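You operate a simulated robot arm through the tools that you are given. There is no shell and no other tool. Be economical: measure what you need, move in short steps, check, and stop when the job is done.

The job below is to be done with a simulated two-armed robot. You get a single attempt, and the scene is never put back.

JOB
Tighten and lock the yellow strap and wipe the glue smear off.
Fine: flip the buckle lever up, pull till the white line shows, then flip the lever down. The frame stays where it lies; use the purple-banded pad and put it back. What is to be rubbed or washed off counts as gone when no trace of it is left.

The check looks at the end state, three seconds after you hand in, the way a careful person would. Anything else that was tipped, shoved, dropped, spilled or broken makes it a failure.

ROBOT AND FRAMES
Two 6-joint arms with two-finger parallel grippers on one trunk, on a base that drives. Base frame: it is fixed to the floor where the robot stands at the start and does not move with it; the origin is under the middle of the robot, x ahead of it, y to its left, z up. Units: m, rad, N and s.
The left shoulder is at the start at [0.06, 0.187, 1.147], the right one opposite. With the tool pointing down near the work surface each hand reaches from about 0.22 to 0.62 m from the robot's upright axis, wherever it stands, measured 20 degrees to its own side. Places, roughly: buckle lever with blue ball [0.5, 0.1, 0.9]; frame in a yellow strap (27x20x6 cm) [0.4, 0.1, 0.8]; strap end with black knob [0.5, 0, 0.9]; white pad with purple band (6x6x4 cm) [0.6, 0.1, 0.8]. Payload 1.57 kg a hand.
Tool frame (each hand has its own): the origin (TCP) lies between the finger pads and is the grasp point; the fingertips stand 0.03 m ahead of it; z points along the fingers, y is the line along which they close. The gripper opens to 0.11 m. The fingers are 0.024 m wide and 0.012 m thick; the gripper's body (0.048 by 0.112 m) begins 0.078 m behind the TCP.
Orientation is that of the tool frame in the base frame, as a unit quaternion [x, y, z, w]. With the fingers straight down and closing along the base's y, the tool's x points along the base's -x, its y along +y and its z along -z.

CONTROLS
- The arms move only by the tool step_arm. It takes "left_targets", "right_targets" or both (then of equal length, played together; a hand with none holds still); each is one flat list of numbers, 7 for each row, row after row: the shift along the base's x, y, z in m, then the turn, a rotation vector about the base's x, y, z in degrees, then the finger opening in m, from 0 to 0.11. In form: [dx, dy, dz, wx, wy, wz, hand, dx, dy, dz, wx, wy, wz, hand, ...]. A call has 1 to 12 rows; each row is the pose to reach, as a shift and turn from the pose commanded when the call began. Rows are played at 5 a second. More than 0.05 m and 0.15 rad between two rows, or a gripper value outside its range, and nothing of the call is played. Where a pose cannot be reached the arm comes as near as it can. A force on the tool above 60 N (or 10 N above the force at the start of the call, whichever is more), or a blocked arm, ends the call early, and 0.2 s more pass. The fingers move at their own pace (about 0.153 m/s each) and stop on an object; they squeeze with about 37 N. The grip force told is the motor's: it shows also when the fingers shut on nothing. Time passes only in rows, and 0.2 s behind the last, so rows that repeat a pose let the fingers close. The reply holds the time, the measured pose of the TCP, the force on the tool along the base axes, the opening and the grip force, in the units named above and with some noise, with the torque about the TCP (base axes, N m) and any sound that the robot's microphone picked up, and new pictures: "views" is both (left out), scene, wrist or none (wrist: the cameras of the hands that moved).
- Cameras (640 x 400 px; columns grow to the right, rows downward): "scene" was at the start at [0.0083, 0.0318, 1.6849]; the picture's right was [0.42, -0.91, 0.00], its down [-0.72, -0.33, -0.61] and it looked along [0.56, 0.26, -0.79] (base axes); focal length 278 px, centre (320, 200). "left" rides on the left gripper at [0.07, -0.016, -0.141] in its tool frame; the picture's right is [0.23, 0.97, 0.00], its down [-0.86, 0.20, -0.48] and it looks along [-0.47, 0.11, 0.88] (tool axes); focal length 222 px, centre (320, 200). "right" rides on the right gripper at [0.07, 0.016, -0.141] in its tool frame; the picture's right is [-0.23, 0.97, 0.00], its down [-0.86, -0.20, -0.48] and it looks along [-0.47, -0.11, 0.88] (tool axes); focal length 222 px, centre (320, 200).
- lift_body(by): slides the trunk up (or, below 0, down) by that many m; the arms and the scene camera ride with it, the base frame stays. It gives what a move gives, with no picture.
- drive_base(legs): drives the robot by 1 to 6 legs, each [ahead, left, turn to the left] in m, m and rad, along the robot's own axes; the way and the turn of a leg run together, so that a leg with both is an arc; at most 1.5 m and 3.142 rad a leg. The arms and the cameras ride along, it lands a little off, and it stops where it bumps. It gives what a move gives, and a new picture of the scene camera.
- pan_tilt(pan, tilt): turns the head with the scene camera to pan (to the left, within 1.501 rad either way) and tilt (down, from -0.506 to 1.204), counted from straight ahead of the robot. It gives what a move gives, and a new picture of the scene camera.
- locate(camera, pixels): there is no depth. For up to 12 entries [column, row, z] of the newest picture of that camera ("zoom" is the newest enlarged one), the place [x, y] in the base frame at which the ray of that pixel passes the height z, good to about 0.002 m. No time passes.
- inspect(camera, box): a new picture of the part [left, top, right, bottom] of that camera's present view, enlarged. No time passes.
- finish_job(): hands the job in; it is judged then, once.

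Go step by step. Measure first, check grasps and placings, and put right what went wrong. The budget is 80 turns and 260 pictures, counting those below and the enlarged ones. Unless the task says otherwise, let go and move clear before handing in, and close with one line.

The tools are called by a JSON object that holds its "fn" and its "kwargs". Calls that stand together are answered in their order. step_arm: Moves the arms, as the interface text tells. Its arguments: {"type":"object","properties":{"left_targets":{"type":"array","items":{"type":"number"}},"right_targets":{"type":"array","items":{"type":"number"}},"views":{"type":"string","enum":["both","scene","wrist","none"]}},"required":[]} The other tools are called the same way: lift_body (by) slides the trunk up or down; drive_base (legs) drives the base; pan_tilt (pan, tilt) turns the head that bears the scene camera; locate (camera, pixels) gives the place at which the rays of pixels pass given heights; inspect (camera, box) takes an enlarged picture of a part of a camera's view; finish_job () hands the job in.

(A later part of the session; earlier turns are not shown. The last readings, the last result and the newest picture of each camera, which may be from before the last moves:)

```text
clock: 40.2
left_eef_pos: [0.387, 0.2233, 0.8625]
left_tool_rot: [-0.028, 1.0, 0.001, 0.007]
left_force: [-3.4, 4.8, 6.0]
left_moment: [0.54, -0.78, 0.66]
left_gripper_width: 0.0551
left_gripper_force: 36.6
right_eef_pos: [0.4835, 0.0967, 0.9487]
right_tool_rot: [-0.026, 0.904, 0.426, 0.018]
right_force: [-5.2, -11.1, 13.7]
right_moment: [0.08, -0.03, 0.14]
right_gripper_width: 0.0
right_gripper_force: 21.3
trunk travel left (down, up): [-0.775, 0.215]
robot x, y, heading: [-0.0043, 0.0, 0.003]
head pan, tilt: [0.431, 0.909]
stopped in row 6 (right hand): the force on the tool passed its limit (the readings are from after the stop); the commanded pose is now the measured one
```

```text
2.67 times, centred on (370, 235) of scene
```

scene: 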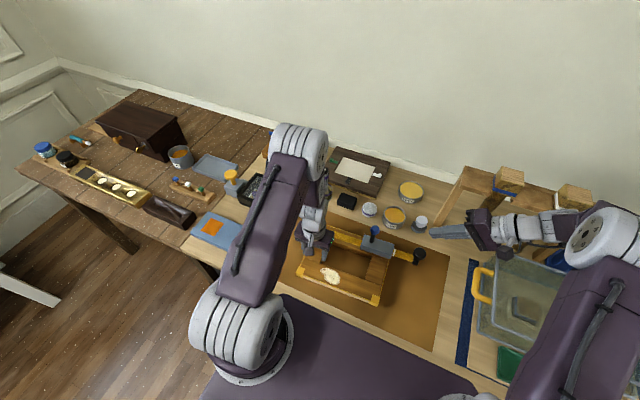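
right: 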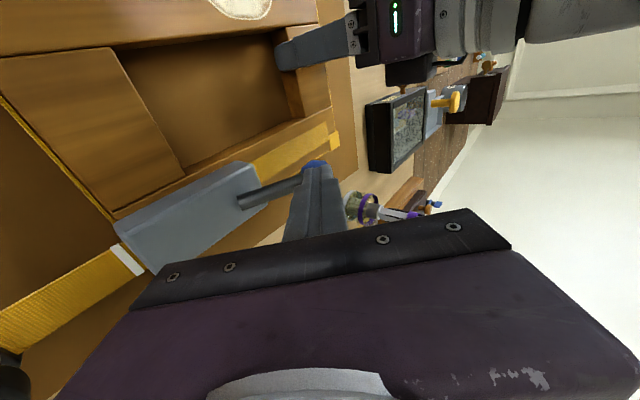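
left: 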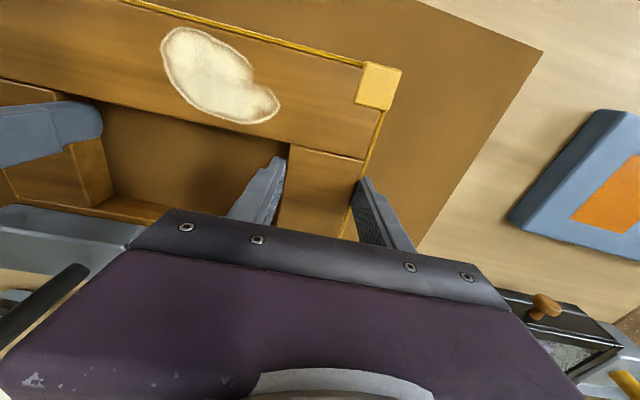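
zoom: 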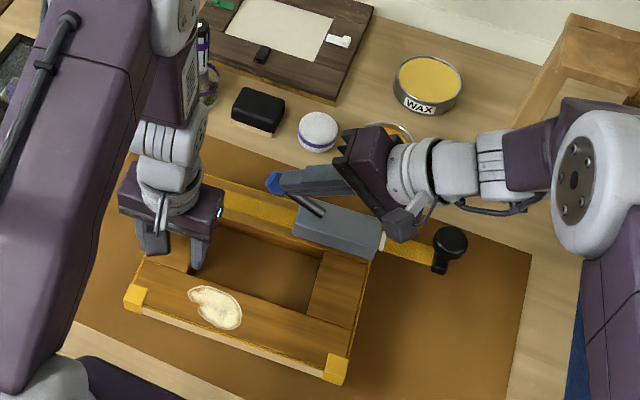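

The push hit the stop at the lever's original down angle. Backing the right hand off along its fingers and checking lever and frame.

{"fn": "step_arm", "kwargs": {"right_targets": [0, -0.02, 0.0165, 0, 0, 0, 0, 0, -0.055, 0.046, 0, 0, 0, 0, 0, -0.09, 0.08, 0, 0, 0, 0, 0, -0.13, 0.1, 0, 0, 0, 0, 0, -0.17, 0.12, 0, 0, 0, 0, 0, -0.21, 0.13, 0, 0, 0, 0], "views": "wrist"}}

{"fn": "inspect", "kwargs": {"camera": "scene", "box": [280, 160, 460, 310]}}

```text
clock: 41.6
left_eef_pos: [0.3896, 0.2243, 0.8611]
left_tool_rot: [-0.028, 1.0, 0.0, 0.004]
left_force: [-0.1, 0.2, -0.1]
left_moment: [0.76, 0.24, 0.02]
left_gripper_width: 0.0549
left_gripper_force: 36.6
right_eef_pos: [0.4882, -0.1111, 1.0754]
right_tool_rot: [-0.025, 0.904, 0.426, 0.016]
right_force: [0.0, 0.5, 0.0]
right_moment: [0.0, 0.01, 0.01]
right_gripper_width: 0.0
right_gripper_force: 21.4
trunk travel left (down, up): [-0.775, 0.215]
robot x, y, heading: [-0.0009, -0.0004, -0.0]
head pan, tilt: [0.431, 0.909]
```

right: 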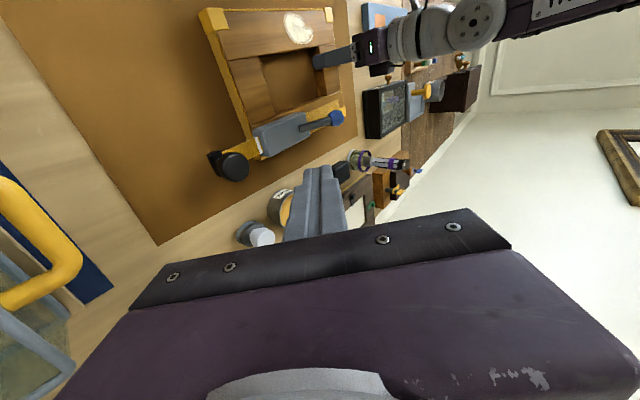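

```text
2.67 times, centred on (370, 235) of scene
```

zoom: 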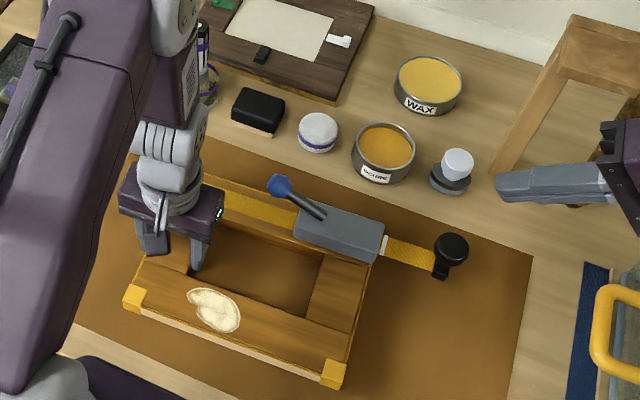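

The lever is back down as at the start ((278,185)), white line showing, frame within ~2–4 mm of its original pixels. Now the left releases the frame, lifts, and heads to look at the pad; the right un-tilts.

{"fn": "step_arm", "kwargs": {"left_targets": [0, 0, 0, 0, 0, 0, 0.08, 0, 0, 0, 0, 0, 0, 0.11, 0, 0, 0, 0, 0, 0, 0.11, 0, 0, 0.045, 0, 0, 0, 0.11, 0, 0, 0.09, 0, 0, 0, 0.11, 0.01, -0.01, 0.13, 0, 0, 0, 0.11, 0.04, -0.03, 0.16, 0, 0, 0, 0.11, 0.075, -0.05, 0.18, 0, 0, 0, 0.11, 0.11, -0.075, 0.18, 0, 0, 0, 0.11], "right_targets": [0, 0, 0, -8, 0, 0, 0, 0, 0, 0, -16, 0, 0, 0, 0, 0, 0, -24, 0, 0, 0.03, 0, 0, 0, -32, 0, 0, 0.06, 0, 0, 0, -40, 0, 0, 0.11, 0, 0, 0, -46, 0, 0, 0.11, 0, 0, 0, -50, 0, 0, 0.11, 0, 0, 0, -50, 0, 0, 0.11, 0, 0, 0, -50, 0, 0, 0.11]}}

{"fn": "inspect", "kwargs": {"camera": "scene", "box": [280, 160, 460, 310]}}

```text
clock: 43.6
left_eef_pos: [0.5023, 0.1524, 1.0384]
left_tool_rot: [-0.027, 1.0, 0.0, 0.004]
left_force: [-0.5, -0.9, 1.3]
left_moment: [-0.02, 0.02, 0.02]
left_gripper_width: 0.1099
left_gripper_force: 0.1
right_eef_pos: [0.4879, -0.112, 1.0747]
right_tool_rot: [-0.03, 1.0, 0.003, 0.004]
right_force: [0.2, -0.1, 0.1]
right_moment: [0.03, 0.01, -0.01]
right_gripper_width: 0.1101
right_gripper_force: 0.1
trunk travel left (down, up): [-0.775, 0.215]
robot x, y, heading: [0.0009, -0.0035, 0.0]
head pan, tilt: [0.431, 0.909]
```

scene: 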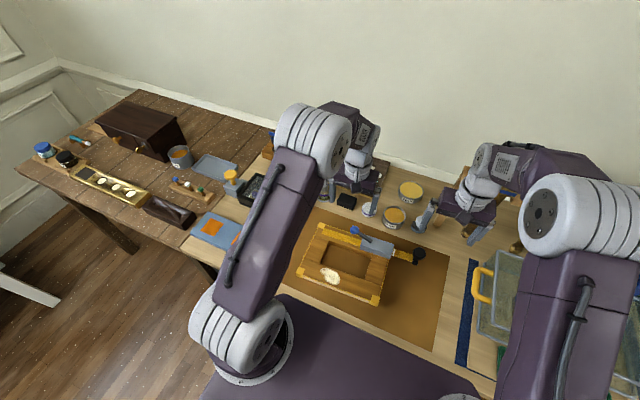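
right: 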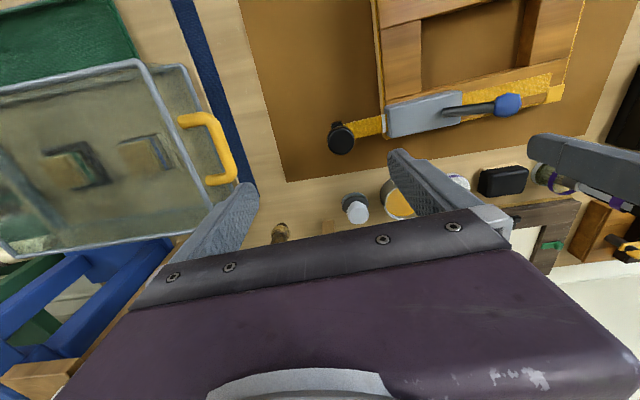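
left: 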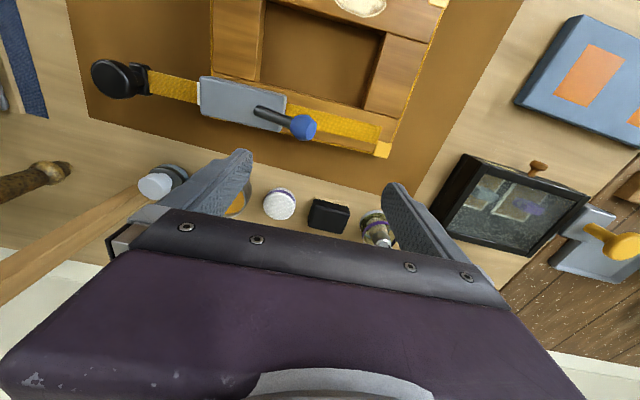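

```text
2.67 times, centred on (370, 235) of scene
```

zoom: 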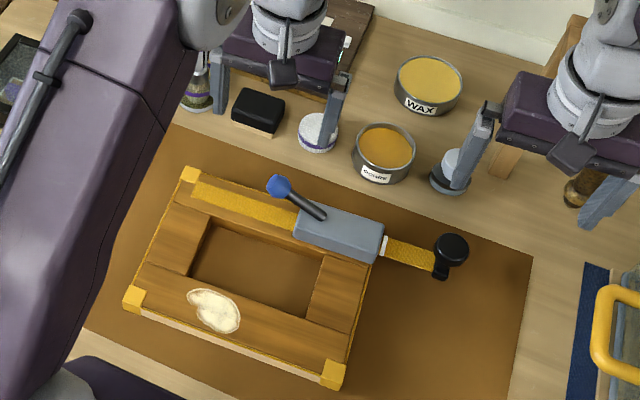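

I'll measure the pad and its neighbours to choose a safe grasp direction.

{"fn": "locate", "kwargs": {"camera": "scene", "pixels": [[370, 207.5, 0.86], [394.4, 214.5, 0.86], [382, 216, 0.83], [376.4, 198.6, 0.83], [357, 199.5, 0.85], [353, 209.5, 0.85], [353.5, 211, 0.82], [363, 209, 0.83], [376.5, 210, 0.83], [368, 217, 0.822], [324.5, 168.5, 0.99]]}}

{"fn": "locate", "kwargs": {"camera": "left", "pixels": [[278, 207, 0.86], [279, 190, 0.83], [263, 206, 0.85], [295, 204, 0.85], [309, 226, 0.85], [346, 233, 0.85], [349, 206, 0.85], [311, 199, 0.85]]}}

{"fn": "inspect", "kwargs": {"camera": "left", "box": [220, 150, 420, 270]}}

```text
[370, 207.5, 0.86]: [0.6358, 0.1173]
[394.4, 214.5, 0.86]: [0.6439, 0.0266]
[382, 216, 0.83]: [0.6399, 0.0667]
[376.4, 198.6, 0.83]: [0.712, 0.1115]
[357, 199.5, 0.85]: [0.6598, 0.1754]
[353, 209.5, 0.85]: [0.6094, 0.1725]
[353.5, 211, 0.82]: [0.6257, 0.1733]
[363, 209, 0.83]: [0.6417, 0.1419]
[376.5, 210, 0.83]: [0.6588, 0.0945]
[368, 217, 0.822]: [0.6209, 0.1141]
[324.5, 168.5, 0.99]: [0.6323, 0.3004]
```

```text
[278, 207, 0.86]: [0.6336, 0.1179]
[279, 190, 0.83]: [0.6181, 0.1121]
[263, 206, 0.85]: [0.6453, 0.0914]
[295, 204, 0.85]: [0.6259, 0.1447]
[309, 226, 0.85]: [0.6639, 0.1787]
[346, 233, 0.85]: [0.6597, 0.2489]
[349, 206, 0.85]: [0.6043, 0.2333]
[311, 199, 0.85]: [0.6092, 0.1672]
```

```text
3.20 times, centred on (320, 210) of left
```

zoom: 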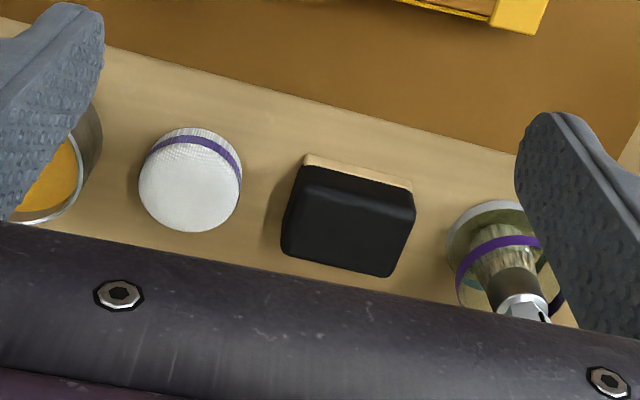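

Pad centre (0.635, 0.1175), top 0.86; tin edge y≈0.067 and block edge y≈0.17 leave only ~2 cm in y, so I'll close along x. Turning the left hand −93° and moving above it.

{"fn": "step_arm", "kwargs": {"left_targets": [0.012, -0.003, 0, 0, 0, -8, 0.11, 0.024, -0.006, 0, 0, 0, -16, 0.11, 0.036, -0.009, 0, 0, 0, -24, 0.11, 0.048, -0.012, 0, 0, 0, -32, 0.1, 0.06, -0.015, 0, 0, 0, -40, 0.09, 0.072, -0.018, 0, 0, 0, -48, 0.08, 0.084, -0.021, 0, 0, 0, -56, 0.08, 0.096, -0.024, 0, 0, 0, -64, 0.08, 0.108, -0.027, -0.01, 0, 0, -72, 0.08, 0.12, -0.03, -0.02, 0, 0, -80, 0.08, 0.128, -0.033, -0.03, 0, 0, -88, 0.08, 0.1327, -0.035, -0.04, 0, 0, -93, 0.08]}}

```text
clock: 46.2
left_eef_pos: [0.595, 0.1189, 1.0123]
left_tool_rot: [0.707, 0.707, -0.003, 0.004]
left_force: [-1.2, -0.4, 0.3]
left_moment: [0.02, -0.01, 0.02]
left_gripper_width: 0.0799
left_gripper_force: 0.1
left hand out of reach, approached as far as the arm can: row 9, 10, 11, 12
right_eef_pos: [0.4862, -0.111, 1.0771]
right_tool_rot: [-0.03, 1.0, 0.003, 0.004]
right_force: [-0.7, 0.1, 0.3]
right_moment: [0.0, -0.05, -0.01]
right_gripper_width: 0.11
right_gripper_force: 0.1
trunk travel left (down, up): [-0.775, 0.215]
robot x, y, heading: [0.0021, -0.0004, -0.0]
head pan, tilt: [0.431, 0.909]
```

scene: 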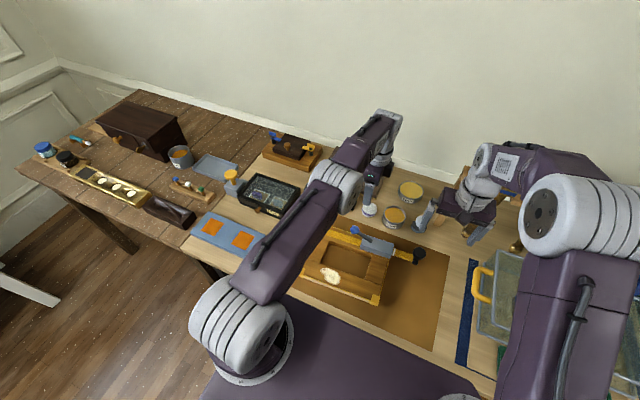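
left: 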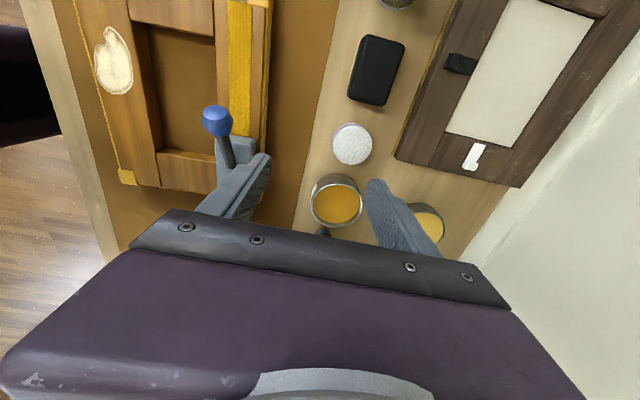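

At this height the left arm only reaches x≈0.595, so I need to roll ahead ~5 cm. I'll look down first to check the gap between base and table.

{"fn": "pan_tilt", "kwargs": {"pan": 0.0, "tilt": 1.2}}

```text
clock: 47.1
left_eef_pos: [0.5958, 0.1187, 1.0123]
left_tool_rot: [0.706, 0.708, -0.003, 0.003]
left_force: [0.2, -0.2, -0.4]
left_moment: [0.02, -0.02, -0.01]
left_gripper_width: 0.0797
left_gripper_force: 0.1
right_eef_pos: [0.4873, -0.1105, 1.0756]
right_tool_rot: [-0.029, 1.0, 0.002, 0.004]
right_force: [0.1, -0.1, -0.3]
right_moment: [-0.02, 0.0, 0.02]
right_gripper_width: 0.11
right_gripper_force: 0.1
trunk travel left (down, up): [-0.775, 0.215]
robot x, y, heading: [-0.0008, -0.0003, -0.0]
head pan, tilt: [0.0, 1.201]
```

scene: 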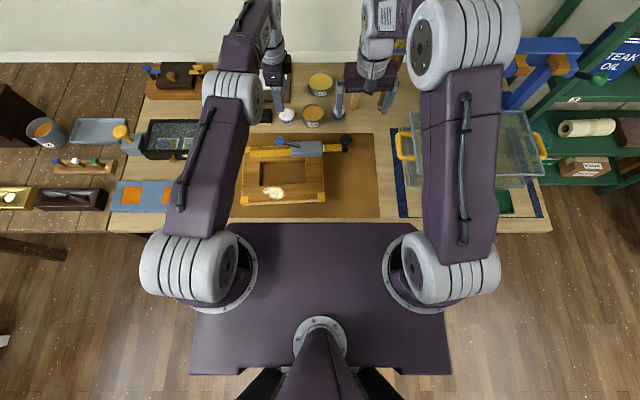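

The front plate edge is at row 222; locating it and the table edge.

{"fn": "locate", "kwargs": {"camera": "scene", "pixels": [[320, 222, 1.06], [320, 222, 0.82], [150, 231, 0.82], [500, 232, 0.82]]}}

```text
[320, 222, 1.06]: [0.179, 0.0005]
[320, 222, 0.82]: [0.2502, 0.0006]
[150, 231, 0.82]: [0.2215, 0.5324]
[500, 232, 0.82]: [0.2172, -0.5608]
```

Table edge x≈0.22, plate front ≈0.18 and above the table height, so a 4.5 cm roll is safe. Driving ahead.

{"fn": "drive_base", "kwargs": {"legs": [[0.045, 0, 0]]}}

{"fn": "pan_tilt", "kwargs": {"pan": 0.431, "tilt": 0.95}}

```text
clock: 48.0
left_eef_pos: [0.6354, 0.1192, 1.0153]
left_tool_rot: [0.706, 0.708, -0.001, 0.005]
left_force: [-0.5, -0.1, 0.2]
left_moment: [0.0, -0.04, 0.01]
left_gripper_width: 0.0797
left_gripper_force: 0.1
right_eef_pos: [0.5263, -0.1101, 1.0786]
right_tool_rot: [-0.03, 1.0, 0.003, 0.006]
right_force: [-0.3, 0.8, 0.2]
right_moment: [0.01, -0.05, 0.01]
right_gripper_width: 0.1098
right_gripper_force: 0.1
trunk travel left (down, up): [-0.775, 0.215]
robot x, y, heading: [0.0492, -0.0, -0.001]
head pan, tilt: [0.0, 1.201]
```

scene: 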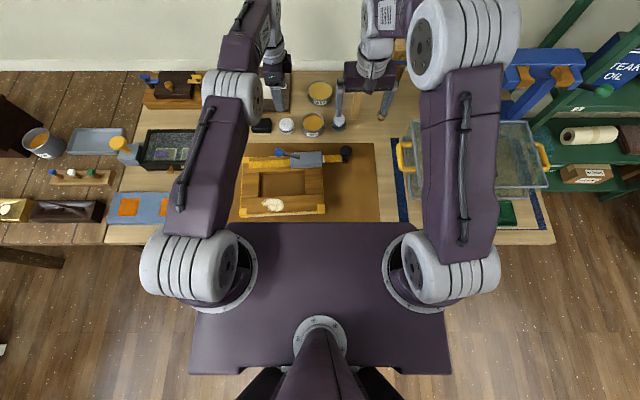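

```text
clock: 48.9
left_eef_pos: [0.6417, 0.1188, 1.0099]
left_tool_rot: [0.706, 0.708, -0.004, 0.003]
left_force: [-0.2, -0.6, -0.3]
left_moment: [0.01, 0.02, -0.03]
left_gripper_width: 0.08
left_gripper_force: 0.1
right_eef_pos: [0.5337, -0.1104, 1.0756]
right_tool_rot: [-0.03, 1.0, 0.003, 0.003]
right_force: [0.3, -0.6, 0.5]
right_moment: [0.0, -0.01, -0.03]
right_gripper_width: 0.11
right_gripper_force: 0.0
trunk travel left (down, up): [-0.775, 0.215]
robot x, y, heading: [0.0425, -0.0037, -0.003]
head pan, tilt: [0.431, 0.949]
```

scene: 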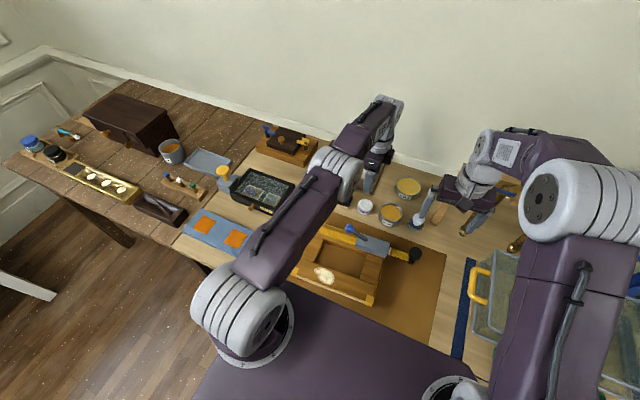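

Now at x≈0.64 above the pad. I'll go down partway and take the left view to check alignment.

{"fn": "step_arm", "kwargs": {"left_targets": [0, 0, -0.03, 0, 0, 0, 0.085, 0, 0, -0.06, 0, 0, 0, 0.085, 0, 0, -0.06, 0, 0, 0, 0.085]}}

{"fn": "inspect", "kwargs": {"camera": "scene", "box": [320, 150, 440, 250]}}

```text
clock: 49.6
left_eef_pos: [0.6393, 0.1206, 0.9521]
left_tool_rot: [0.706, 0.708, -0.003, 0.003]
left_force: [0.1, 0.2, 0.7]
left_moment: [0.03, 0.0, 0.01]
left_gripper_width: 0.0851
left_gripper_force: 0.0
right_eef_pos: [0.5302, -0.1103, 1.0765]
right_tool_rot: [-0.029, 1.0, 0.003, 0.005]
right_force: [-0.6, -0.2, -0.2]
right_moment: [-0.04, -0.03, 0.01]
right_gripper_width: 0.1101
right_gripper_force: 0.0
trunk travel left (down, up): [-0.775, 0.215]
robot x, y, heading: [0.0397, -0.0013, -0.001]
head pan, tilt: [0.431, 0.949]
```

scene: 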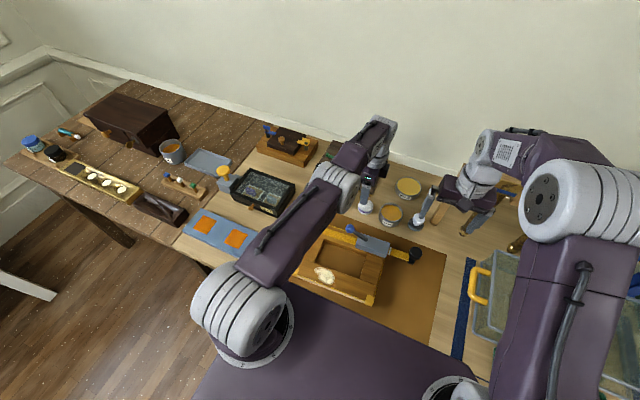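
left: 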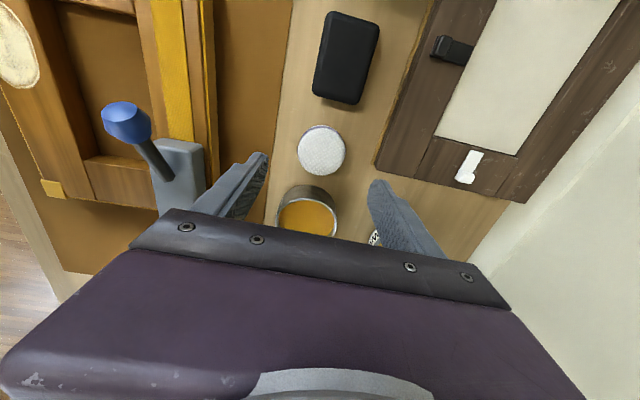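

```text
4.00 times, centred on (380, 200) of scene
```

zoom: 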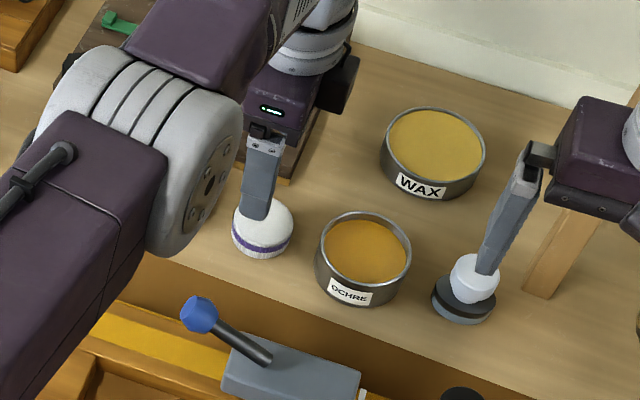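

Checking the pad centre in the left view ((321,151)).

{"fn": "locate", "kwargs": {"camera": "left", "pixels": [[321, 152, 0.86], [297, 152, 0.855], [346, 152, 0.855], [321, 176, 0.855], [307, 186, 0.865]]}}

```text
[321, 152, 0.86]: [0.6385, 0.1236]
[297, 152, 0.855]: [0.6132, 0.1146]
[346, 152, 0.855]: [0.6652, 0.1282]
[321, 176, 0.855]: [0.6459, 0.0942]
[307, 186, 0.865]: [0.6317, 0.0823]
```

TCP and pad centre agree within 2 mm. Descending so the tips stay ~8 mm above the table, and closing.

{"fn": "step_arm", "kwargs": {"left_targets": [0, 0, -0.035, 0, 0, 0, 0.085, 0, 0, -0.07, 0, 0, 0, 0.085, 0, 0, -0.093, 0, 0, 0, 0.085, 0, 0, -0.093, 0, 0, 0, 0.06, 0, 0, -0.093, 0, 0, 0, 0.03, 0, 0, -0.093, 0, 0, 0, 0.03, 0, 0, -0.093, 0, 0, 0, 0.03], "views": "wrist"}}

{"fn": "inspect", "kwargs": {"camera": "scene", "box": [320, 150, 440, 250]}}

```text
clock: 51.2
left_eef_pos: [0.6243, 0.1203, 0.8647]
left_tool_rot: [0.706, 0.708, -0.003, 0.002]
left_force: [-0.1, -0.1, 0.0]
left_moment: [-0.06, -0.01, 0.02]
left_gripper_width: 0.0512
left_gripper_force: 37.3
left hand out of reach, approached as far as the arm can: row 1, 2, 3, 4, 5, 6, 7
right_eef_pos: [0.5316, -0.1108, 1.0758]
right_tool_rot: [-0.029, 1.0, 0.003, 0.004]
right_force: [-0.1, -0.2, 0.2]
right_moment: [0.01, 0.0, 0.01]
right_gripper_width: 0.11
right_gripper_force: 0.0
trunk travel left (down, up): [-0.775, 0.215]
robot x, y, heading: [0.0478, -0.0005, 0.002]
head pan, tilt: [0.431, 0.949]
```

left: 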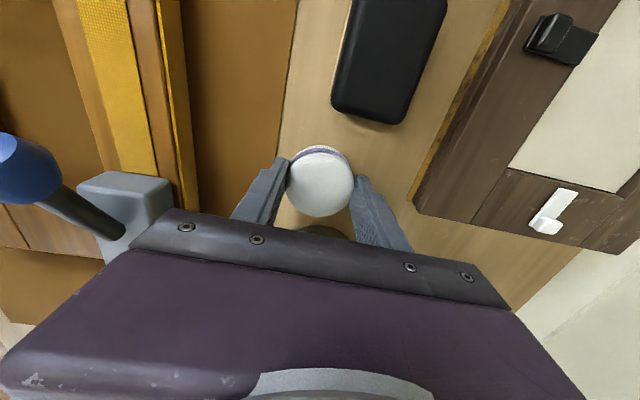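

```text
4.00 times, centred on (380, 200) of scene
```

zoom: 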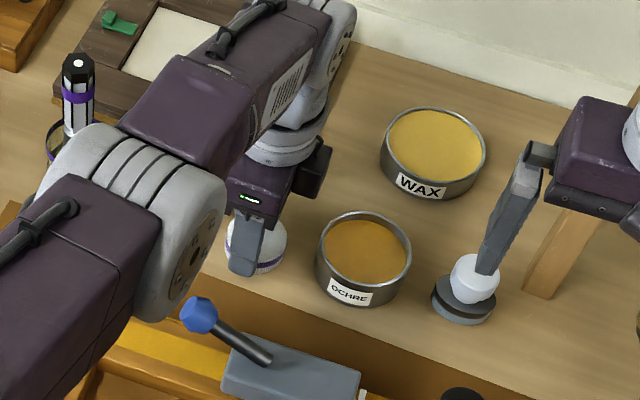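

The pad is gripped (5.1 cm) though the arm fell ~1.5 cm short and drew it slightly toward me; I'll correct that when returning it. Lifting it straight up and bringing it back above the frame.

{"fn": "step_arm", "kwargs": {"left_targets": [-0.015, 0, 0.03, 0, 0, 0, 0.03, -0.015, 0, 0.07, 0, 0, 0, 0.03, -0.02, 0.005, 0.11, 0, 0, 0, 0.03, -0.05, 0.015, 0.14, 0, 0, 0, 0.03, -0.09, 0.025, 0.15, 0, 0, 0, 0.03, -0.13, 0.035, 0.15, 0, 0, 0, 0.03, -0.17, 0.04, 0.15, 0, 0, 0, 0.03, -0.21, 0.04, 0.15, 0, 0, 0, 0.03, -0.25, 0.035, 0.15, 0, 0, 0, 0.03]}}

{"fn": "inspect", "kwargs": {"camera": "scene", "box": [270, 170, 450, 320]}}

```text
clock: 53.2
left_eef_pos: [0.3712, 0.1553, 1.0157]
left_tool_rot: [0.706, 0.708, -0.003, 0.004]
left_force: [-0.5, -0.9, -0.9]
left_moment: [0.01, -0.02, -0.01]
left_gripper_width: 0.0513
left_gripper_force: 36.6
left hand out of reach, approached as far as the arm can: row 1, 2, 3
right_eef_pos: [0.5312, -0.112, 1.0766]
right_tool_rot: [-0.029, 1.0, 0.003, 0.004]
right_force: [-0.7, -0.2, -0.2]
right_moment: [0.0, -0.01, 0.01]
right_gripper_width: 0.1101
right_gripper_force: 0.1
trunk travel left (down, up): [-0.775, 0.215]
robot x, y, heading: [0.0392, -0.0012, -0.001]
head pan, tilt: [0.431, 0.949]
```

scene: 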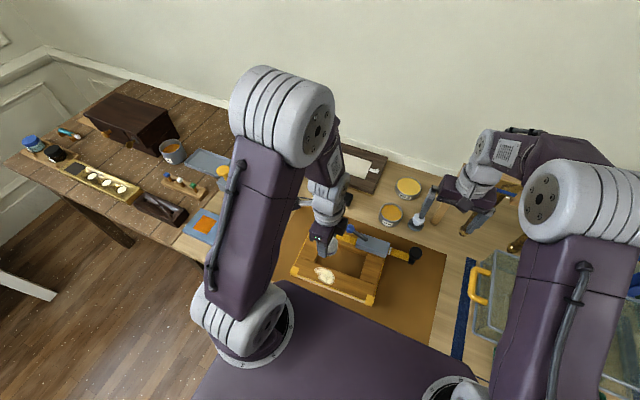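
left: 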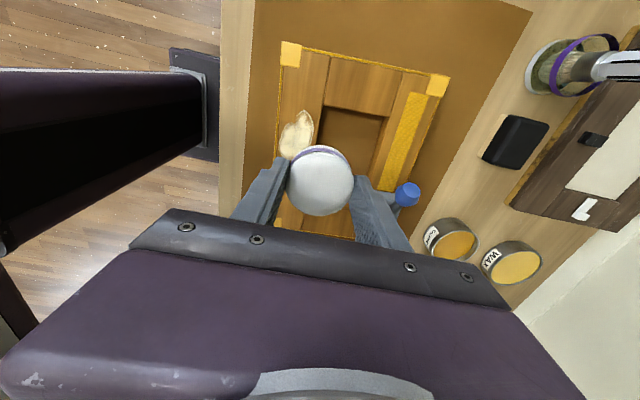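

```text
2.67 times, centred on (360, 245) of scene
```

zoom: 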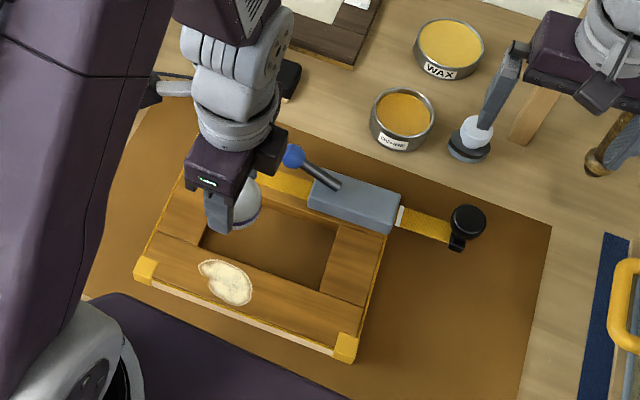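

Pad is held securely. I'll measure the smear's outline, then wipe with light pressure (the pad presses the frame down, so it should stay).

{"fn": "locate", "kwargs": {"camera": "zoom", "pixels": [[197, 263, 0.85], [220, 258, 0.85], [253, 280, 0.85], [248, 305, 0.85], [222, 300, 0.85], [207, 280, 0.85], [147, 271, 0.85], [344, 346, 0.85]]}}

{"fn": "locate", "kwargs": {"camera": "left", "pixels": [[304, 110, 0.85], [280, 133, 0.85], [283, 157, 0.85], [312, 130, 0.85], [290, 55, 0.85], [438, 85, 0.85]]}}

```text
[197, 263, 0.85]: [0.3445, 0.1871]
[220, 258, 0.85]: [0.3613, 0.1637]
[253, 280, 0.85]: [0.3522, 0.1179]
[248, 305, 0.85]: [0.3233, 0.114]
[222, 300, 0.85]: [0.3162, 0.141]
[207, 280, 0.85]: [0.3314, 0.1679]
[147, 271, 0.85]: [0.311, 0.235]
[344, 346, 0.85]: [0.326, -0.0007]
```

```text
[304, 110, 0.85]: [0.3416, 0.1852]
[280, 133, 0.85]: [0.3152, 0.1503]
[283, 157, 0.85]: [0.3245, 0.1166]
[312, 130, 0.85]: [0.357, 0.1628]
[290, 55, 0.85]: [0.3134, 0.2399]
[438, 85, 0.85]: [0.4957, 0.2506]
```

Smear spans x≈0.315–0.36, y≈0.114–0.187. Moving the pad down over its left end to just above contact.

{"fn": "step_arm", "kwargs": {"left_targets": [-0.012, 0.01, -0.035, 0, 0, 0, 0.03, -0.024, 0.02, -0.07, 0, 0, 0, 0.03, -0.036, 0.03, -0.1, 0, 0, 0, 0.03, -0.036, 0.03, -0.108, 0, 0, 0, 0.03, -0.036, 0.03, -0.115, 0, 0, 0, 0.03], "views": "wrist"}}

{"fn": "inspect", "kwargs": {"camera": "scene", "box": [270, 170, 450, 320]}}

```text
clock: 54.5
left_eef_pos: [0.3374, 0.1853, 0.8988]
left_tool_rot: [0.706, 0.708, -0.003, 0.003]
left_force: [0.0, 0.2, -0.3]
left_moment: [0.02, 0.02, -0.01]
left_gripper_width: 0.0513
left_gripper_force: 37.3
left hand out of reach, approached as far as the arm can: row 2
right_eef_pos: [0.5327, -0.1112, 1.0757]
right_tool_rot: [-0.029, 1.0, 0.002, 0.005]
right_force: [-0.1, 0.7, -0.1]
right_moment: [-0.02, 0.0, -0.06]
right_gripper_width: 0.1102
right_gripper_force: 0.0
trunk travel left (down, up): [-0.775, 0.215]
robot x, y, heading: [0.0483, 0.003, 0.002]
head pan, tilt: [0.431, 0.949]
```

left: 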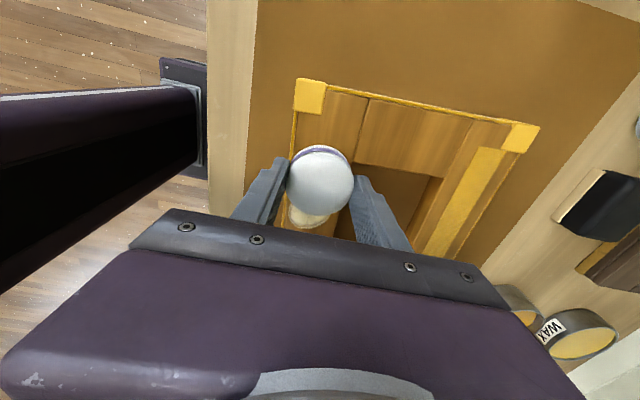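

```text
2.67 times, centred on (360, 245) of scene
```

zoom: 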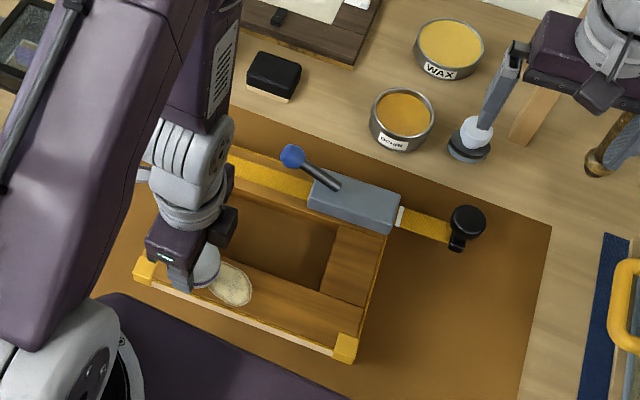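

No contact yet (fz ≈ 0). Lowering a few mm to feel contact.

{"fn": "step_arm", "kwargs": {"left_targets": [0, 0, -0.003, 0, 0, 0, 0.03, 0, 0, -0.006, 0, 0, 0, 0.03, 0, 0, -0.006, 0, 0, 0, 0.03], "views": "none"}}

```text
clock: 55.2
left_eef_pos: [0.3377, 0.185, 0.8939]
left_tool_rot: [0.706, 0.708, -0.003, 0.003]
left_force: [0.0, 0.0, -0.9]
left_moment: [-0.01, 0.0, 0.0]
left_gripper_width: 0.0513
left_gripper_force: 37.2
right_eef_pos: [0.5326, -0.1105, 1.0757]
right_tool_rot: [-0.03, 1.0, 0.003, 0.004]
right_force: [0.4, 0.8, -1.3]
right_moment: [0.04, 0.01, 0.0]
right_gripper_width: 0.1102
right_gripper_force: 0.0
trunk travel left (down, up): [-0.775, 0.215]
robot x, y, heading: [0.0443, -0.0009, -0.0]
head pan, tilt: [0.431, 0.949]
```

{"fn": "step_arm", "kwargs": {"left_targets": [0, 0, -0.002, 0, 0, 0, 0.03, 0, 0, -0.004, 0, 0, 0, 0.03, 0, 0, -0.004, 0, 0, 0, 0.03], "views": "none"}}

```text
clock: 56.0
left_eef_pos: [0.3373, 0.1855, 0.8897]
left_tool_rot: [0.705, 0.709, -0.002, 0.004]
left_force: [2.4, 2.8, 28.2]
left_moment: [0.03, 0.01, 0.02]
left_gripper_width: 0.0512
left_gripper_force: 37.1
right_eef_pos: [0.5291, -0.1106, 1.0768]
right_tool_rot: [-0.03, 1.0, 0.003, 0.005]
right_force: [-0.5, 0.2, -0.2]
right_moment: [0.01, -0.02, 0.0]
right_gripper_width: 0.1098
right_gripper_force: 0.0
trunk travel left (down, up): [-0.775, 0.215]
robot x, y, heading: [0.0449, -0.0024, 0.004]
head pan, tilt: [0.431, 0.949]
```

Contact at TCP z≈0.891 (28 N now). I'll ease up ~1.3 mm and try one slow stroke toward −y, checking the frame.

{"fn": "step_arm", "kwargs": {"left_targets": [0, 0, 0.0013, 0, 0, 0, 0.03, 0, -0.015, 0.0013, 0, 0, 0, 0.03, 0, -0.03, 0.0013, 0, 0, 0, 0.03, 0, -0.045, 0.0013, 0, 0, 0, 0.03, 0, -0.06, 0.0013, 0, 0, 0, 0.03], "views": "wrist"}}

{"fn": "inspect", "kwargs": {"camera": "scene", "box": [270, 170, 450, 320]}}

```text
clock: 57.2
left_eef_pos: [0.3348, 0.1268, 0.891]
left_tool_rot: [0.706, 0.708, -0.003, 0.004]
left_force: [-1.7, 22.8, 47.0]
left_moment: [0.66, 0.24, -0.02]
left_gripper_width: 0.0513
left_gripper_force: 37.3
right_eef_pos: [0.5283, -0.1085, 1.0774]
right_tool_rot: [-0.031, 1.0, 0.002, 0.005]
right_force: [0.0, 0.2, 0.1]
right_moment: [0.02, 0.04, 0.0]
right_gripper_width: 0.1099
right_gripper_force: 0.0
trunk travel left (down, up): [-0.775, 0.215]
robot x, y, heading: [0.0457, -0.0003, -0.002]
head pan, tilt: [0.431, 0.949]
```

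left: 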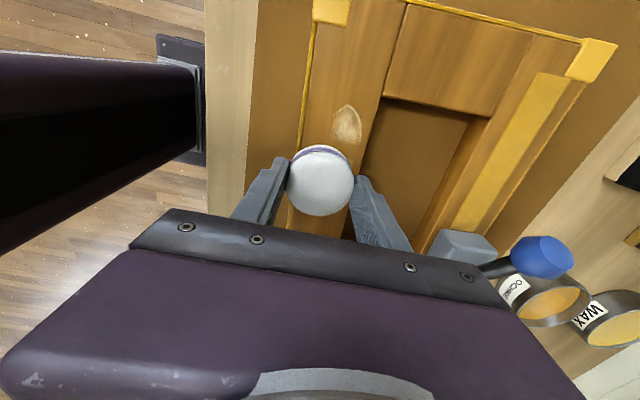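

```text
2.67 times, centred on (360, 245) of scene
```

zoom: 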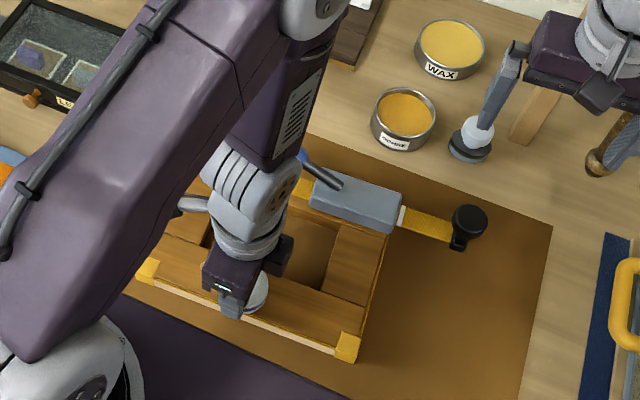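

The stroke removed most under its path and the frame stayed; force was rather high (47 N), so I'll ease 1 mm more and do a loop covering both edges.

{"fn": "step_arm", "kwargs": {"left_targets": [0, -0.015, 0.001, 0, 0, 0, 0.03, -0.012, -0.015, 0.001, 0, 0, 0, 0.03, -0.012, 0.005, 0.001, 0, 0, 0, 0.03, -0.012, 0.025, 0.001, 0, 0, 0, 0.03, -0.012, 0.045, 0.0008, 0, 0, 0, 0.03, -0.012, 0.065, 0.0005, 0, 0, 0, 0.03, 0.0, 0.072, 0.0004, 0, 0, 0, 0.03, 0.013, 0.065, 0.0004, 0, 0, 0, 0.03, 0.013, 0.045, 0.0005, 0, 0, 0, 0.03, 0.013, 0.025, 0.0008, 0, 0, 0, 0.03, 0.013, 0.005, 0.001, 0, 0, 0, 0.03, 0.013, -0.015, 0.001, 0, 0, 0, 0.03], "views": "wrist"}}

{"fn": "inspect", "kwargs": {"camera": "scene", "box": [270, 170, 450, 320]}}

```text
clock: 59.9
left_eef_pos: [0.3476, 0.111, 0.8901]
left_tool_rot: [0.706, 0.709, -0.003, 0.003]
left_force: [0.8, -0.9, 0.0]
left_moment: [0.01, 0.0, 0.0]
left_gripper_width: 0.0515
left_gripper_force: 36.8
right_eef_pos: [0.5315, -0.1118, 1.0758]
right_tool_rot: [-0.03, 1.0, 0.004, 0.005]
right_force: [0.5, -0.2, -0.2]
right_moment: [0.0, 0.01, 0.0]
right_gripper_width: 0.1101
right_gripper_force: 0.2
trunk travel left (down, up): [-0.775, 0.215]
robot x, y, heading: [0.0446, 0.0037, -0.0]
head pan, tilt: [0.431, 0.949]
```

left: 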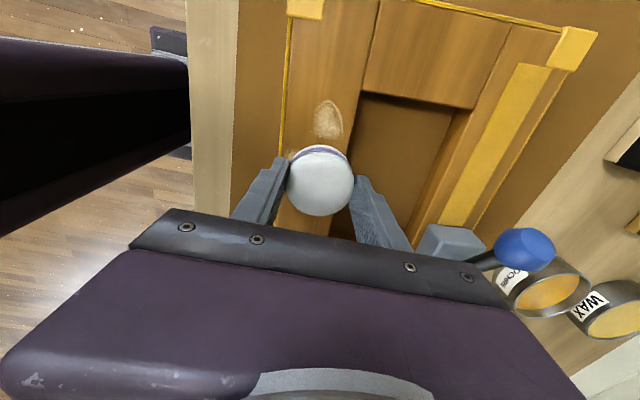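

```text
2.67 times, centred on (360, 245) of scene
```

zoom: 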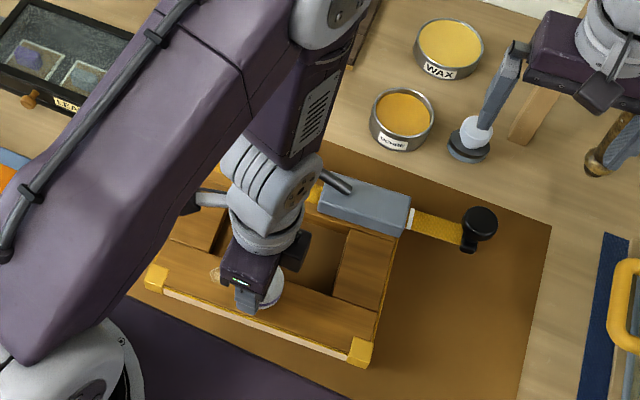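

The frame slid ~1 cm toward −y during the loop, so it must be held. Lifting the left hand with the pad and bringing the right hand above the right rail (at x≈0.43 to keep clear of the left).

{"fn": "step_arm", "kwargs": {"left_targets": [0, 0, 0.03, 0, 0, 0, 0.03, 0, 0.03, 0.06, 0, 0, 0, 0.03, 0, 0.07, 0.08, 0, 0, 0, 0.03, -0.005, 0.09, 0.08, 0, 0, 0, 0.03, -0.01, 0.09, 0.08, 0, 0, 0, 0.03, -0.01, 0.09, 0.08, 0, 0, 0, 0.03, -0.01, 0.09, 0.08, 0, 0, 0, 0.03], "right_targets": [0, 0, 0, 0, 0, 0, 0.11, -0.02, 0.02, 0, 0, 0, 0, 0.11, -0.045, 0.045, -0.02, 0, 0, 0, 0.11, -0.07, 0.07, -0.05, 0, 0, 0, 0.11, -0.09, 0.095, -0.08, 0, 0, 0, 0.11, -0.101, 0.115, -0.115, 0, 0, 0, 0.11, -0.101, 0.12, -0.135, 0, 0, 0, 0.11]}}

{"fn": "inspect", "kwargs": {"camera": "scene", "box": [270, 170, 450, 320]}}

```text
clock: 61.5
left_eef_pos: [0.3421, 0.1986, 0.9701]
left_tool_rot: [0.706, 0.708, -0.003, 0.003]
left_force: [-0.4, 0.0, -0.5]
left_moment: [0.0, 0.02, -0.01]
left_gripper_width: 0.0516
left_gripper_force: 36.9
left hand out of reach, approached as far as the arm can: row 2, 3
right_eef_pos: [0.433, 0.0092, 0.9392]
right_tool_rot: [-0.029, 1.0, 0.002, 0.003]
right_force: [-1.3, -0.3, 0.3]
right_moment: [0.0, 0.02, 0.0]
right_gripper_width: 0.1103
right_gripper_force: 0.1
trunk travel left (down, up): [-0.775, 0.215]
robot x, y, heading: [0.0439, -0.0024, 0.002]
head pan, tilt: [0.431, 0.949]
```

scene: 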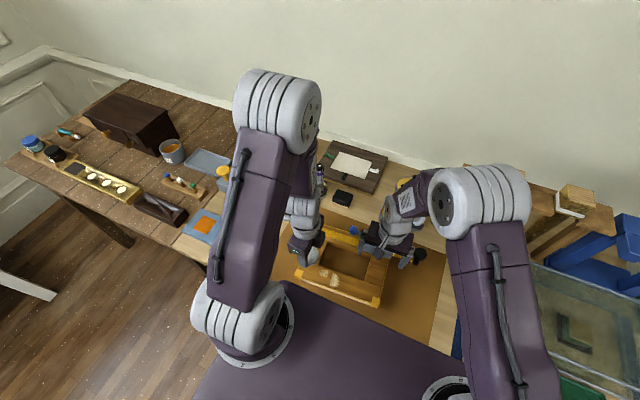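
right: 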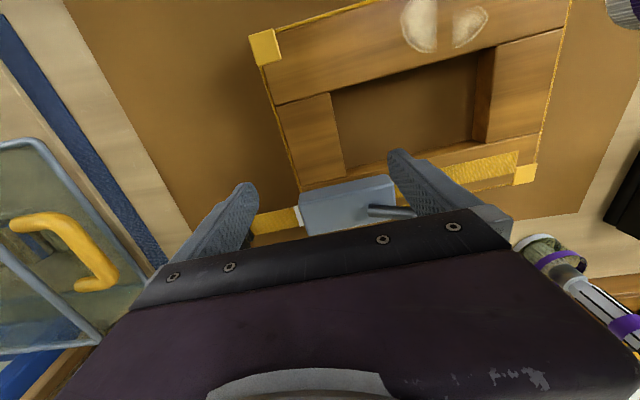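
left: 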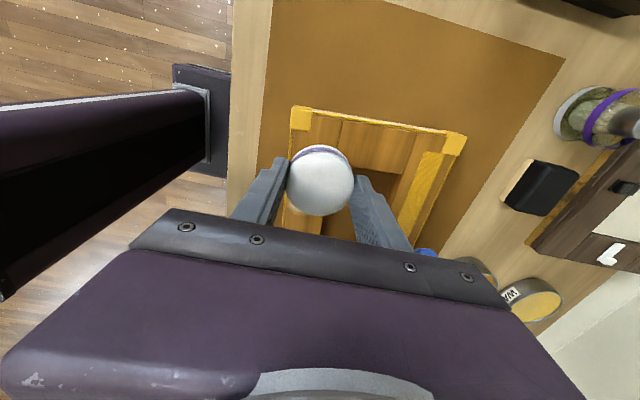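

```text
2.67 times, centred on (360, 245) of scene
```

zoom: 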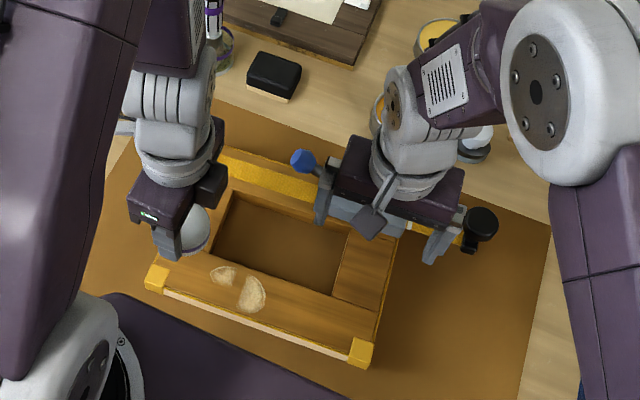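

Two smear patches remain ((222,275) and (252,294)). Measuring the rail from the right camera to grip it.

{"fn": "locate", "kwargs": {"camera": "right", "pixels": [[331, 93, 0.85], [346, 175, 0.85], [276, 108, 0.85], [294, 170, 0.85], [255, 36, 0.85], [525, 174, 0.85]]}}

{"fn": "locate", "kwargs": {"camera": "zoom", "pixels": [[157, 279, 0.85], [147, 271, 0.85], [361, 351, 0.85], [344, 346, 0.85], [482, 221, 0.9], [468, 220, 0.9]]}}

```text
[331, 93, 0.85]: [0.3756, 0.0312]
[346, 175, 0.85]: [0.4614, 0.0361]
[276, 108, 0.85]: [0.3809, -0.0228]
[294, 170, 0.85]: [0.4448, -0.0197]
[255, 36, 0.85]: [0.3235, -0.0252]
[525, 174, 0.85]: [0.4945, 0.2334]
```

```text
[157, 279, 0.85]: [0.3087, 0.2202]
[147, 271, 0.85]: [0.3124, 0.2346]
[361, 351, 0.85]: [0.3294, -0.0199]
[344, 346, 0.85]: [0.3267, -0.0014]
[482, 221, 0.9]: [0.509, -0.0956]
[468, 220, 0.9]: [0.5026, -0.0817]
```

Rail centre y≈0.007 at x=0.433. Gripping it (with +1.2° yaw to match the slid frame), then shifting it back by (−0.0025, +0.0155) and −1.4°.

{"fn": "step_arm", "kwargs": {"right_targets": [0, -0.001, -0.04, 0, 0, 1.2, 0.11, 0, -0.002, -0.08, 0, 0, 1.2, 0.11, 0, -0.002, -0.08, 0, 0, 1.2, 0.08, 0, -0.002, -0.08, 0, 0, 1.2, 0.05, 0, -0.002, -0.08, 0, 0, 1.2, 0.03, 0, -0.002, -0.08, 0, 0, 1.2, 0.03, -0.001, 0.004, -0.08, 0, 0, 0.7, 0.03, -0.002, 0.009, -0.08, 0, 0, 0.2, 0.03, -0.0025, 0.0135, -0.08, 0, 0, -0.2, 0.03, -0.0025, 0.0135, -0.08, 0, 0, -0.2, 0.03], "views": "wrist"}}

{"fn": "inspect", "kwargs": {"camera": "scene", "box": [270, 170, 450, 320]}}

```text
clock: 63.6
left_eef_pos: [0.3412, 0.1996, 0.9681]
left_tool_rot: [0.706, 0.708, -0.003, 0.002]
left_force: [0.7, 0.2, -0.3]
left_moment: [-0.02, -0.02, 0.01]
left_gripper_width: 0.0512
left_gripper_force: 37.1
right_eef_pos: [0.4298, 0.0232, 0.8606]
right_tool_rot: [-0.028, 1.0, 0.002, 0.004]
right_force: [-0.3, 0.0, 1.0]
right_moment: [-0.43, 0.02, -0.02]
right_gripper_width: 0.0549
right_gripper_force: 37.1
trunk travel left (down, up): [-0.775, 0.215]
robot x, y, heading: [0.0453, 0.0015, 0.003]
head pan, tilt: [0.431, 0.949]
```

right: 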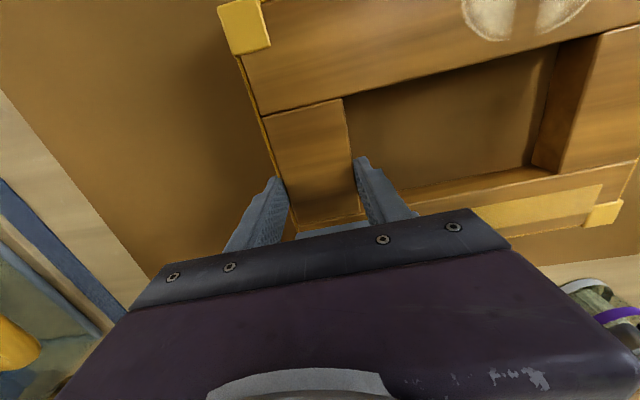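

```text
2.67 times, centred on (360, 245) of scene
```

zoom: 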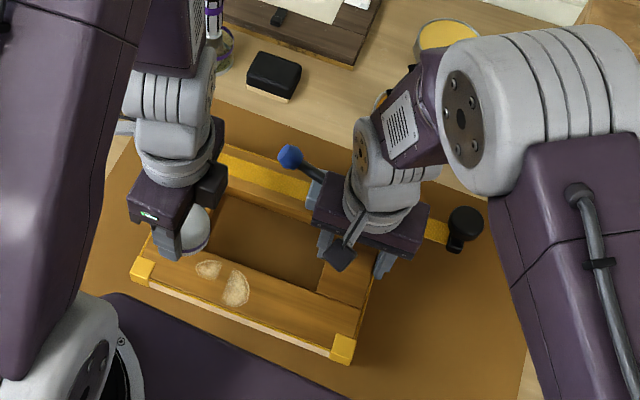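

Frame is back (corners (142,270),(342,347) vs (147,271),(344,346)), ~3 mm over; I'll take that off. Locating the remaining patches.

{"fn": "step_arm", "kwargs": {"right_targets": [0.0, -0.0015, 0, 0, 0, 0, 0.03, 0.0, -0.003, 0, 0, 0, 0, 0.03, 0.0, -0.003, 0, 0, 0, 0, 0.03], "views": "none"}}

{"fn": "inspect", "kwargs": {"camera": "scene", "box": [300, 225, 420, 305]}}

```text
clock: 64.5
left_eef_pos: [0.3408, 0.1975, 0.9701]
left_tool_rot: [0.706, 0.709, -0.003, 0.003]
left_force: [-0.6, 0.1, 0.4]
left_moment: [-0.03, 0.02, 0.01]
left_gripper_width: 0.0515
left_gripper_force: 36.6
right_eef_pos: [0.4292, 0.0187, 0.8606]
right_tool_rot: [-0.027, 1.0, 0.003, 0.004]
right_force: [0.1, 0.8, -0.7]
right_moment: [-0.47, -0.01, 0.02]
right_gripper_width: 0.0549
right_gripper_force: 36.6
trunk travel left (down, up): [-0.775, 0.215]
robot x, y, heading: [0.0487, -0.0041, 0.002]
head pan, tilt: [0.431, 0.949]
```

```text
5.00 times, centred on (360, 265) of scene
```

zoom: 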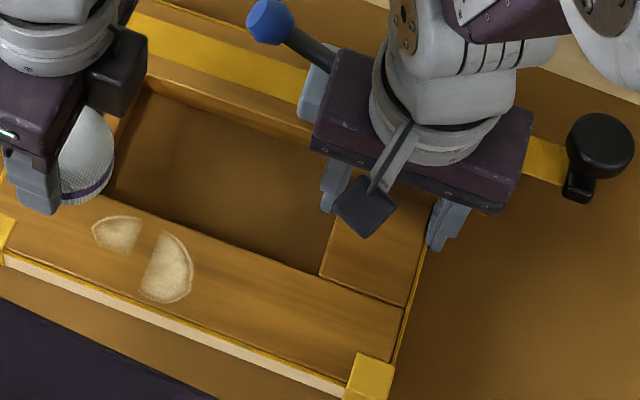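

{"fn": "locate", "kwargs": {"camera": "zoom", "pixels": [[92, 232, 0.85], [125, 215, 0.85], [130, 250, 0.85], [168, 232, 0.85], [192, 275, 0.85], [150, 302, 0.85], [370, 365, 0.85], [110, 225, 0.85], [170, 270, 0.85]]}}

```text
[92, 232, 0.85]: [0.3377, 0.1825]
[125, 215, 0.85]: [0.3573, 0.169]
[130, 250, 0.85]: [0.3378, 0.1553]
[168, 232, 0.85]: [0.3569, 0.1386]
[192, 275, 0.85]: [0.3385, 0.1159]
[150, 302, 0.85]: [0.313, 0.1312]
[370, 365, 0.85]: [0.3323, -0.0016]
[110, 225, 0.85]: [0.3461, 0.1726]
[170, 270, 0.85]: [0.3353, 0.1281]
```

Patches span x 0.313–0.357, y 0.116–0.183. Lowering the pad to contact again at the left end.

{"fn": "step_arm", "kwargs": {"left_targets": [-0.002, -0.004, -0.04, 0, 0, 0, 0.03, -0.004, -0.005, -0.07, 0, 0, 0, 0.03, -0.004, -0.005, -0.079, 0, 0, 0, 0.03, -0.004, -0.005, -0.079, 0, 0, 0, 0.03], "views": "none"}}

```text
clock: 65.5
left_eef_pos: [0.3682, 0.1956, 0.9228]
left_tool_rot: [0.706, 0.708, -0.005, 0.001]
left_force: [-0.2, 0.5, -0.6]
left_moment: [0.01, -0.02, -0.01]
left_gripper_width: 0.0511
left_gripper_force: 37.2
left hand out of reach, approached as far as the arm can: row 1, 2, 3, 4
right_eef_pos: [0.4293, 0.0193, 0.862]
right_tool_rot: [-0.028, 1.0, 0.003, 0.003]
right_force: [-0.4, 0.2, -0.1]
right_moment: [-0.48, 0.0, 0.01]
right_gripper_width: 0.0548
right_gripper_force: 36.9
trunk travel left (down, up): [-0.775, 0.215]
robot x, y, heading: [0.043, -0.0005, -0.0]
head pan, tilt: [0.431, 0.949]
```

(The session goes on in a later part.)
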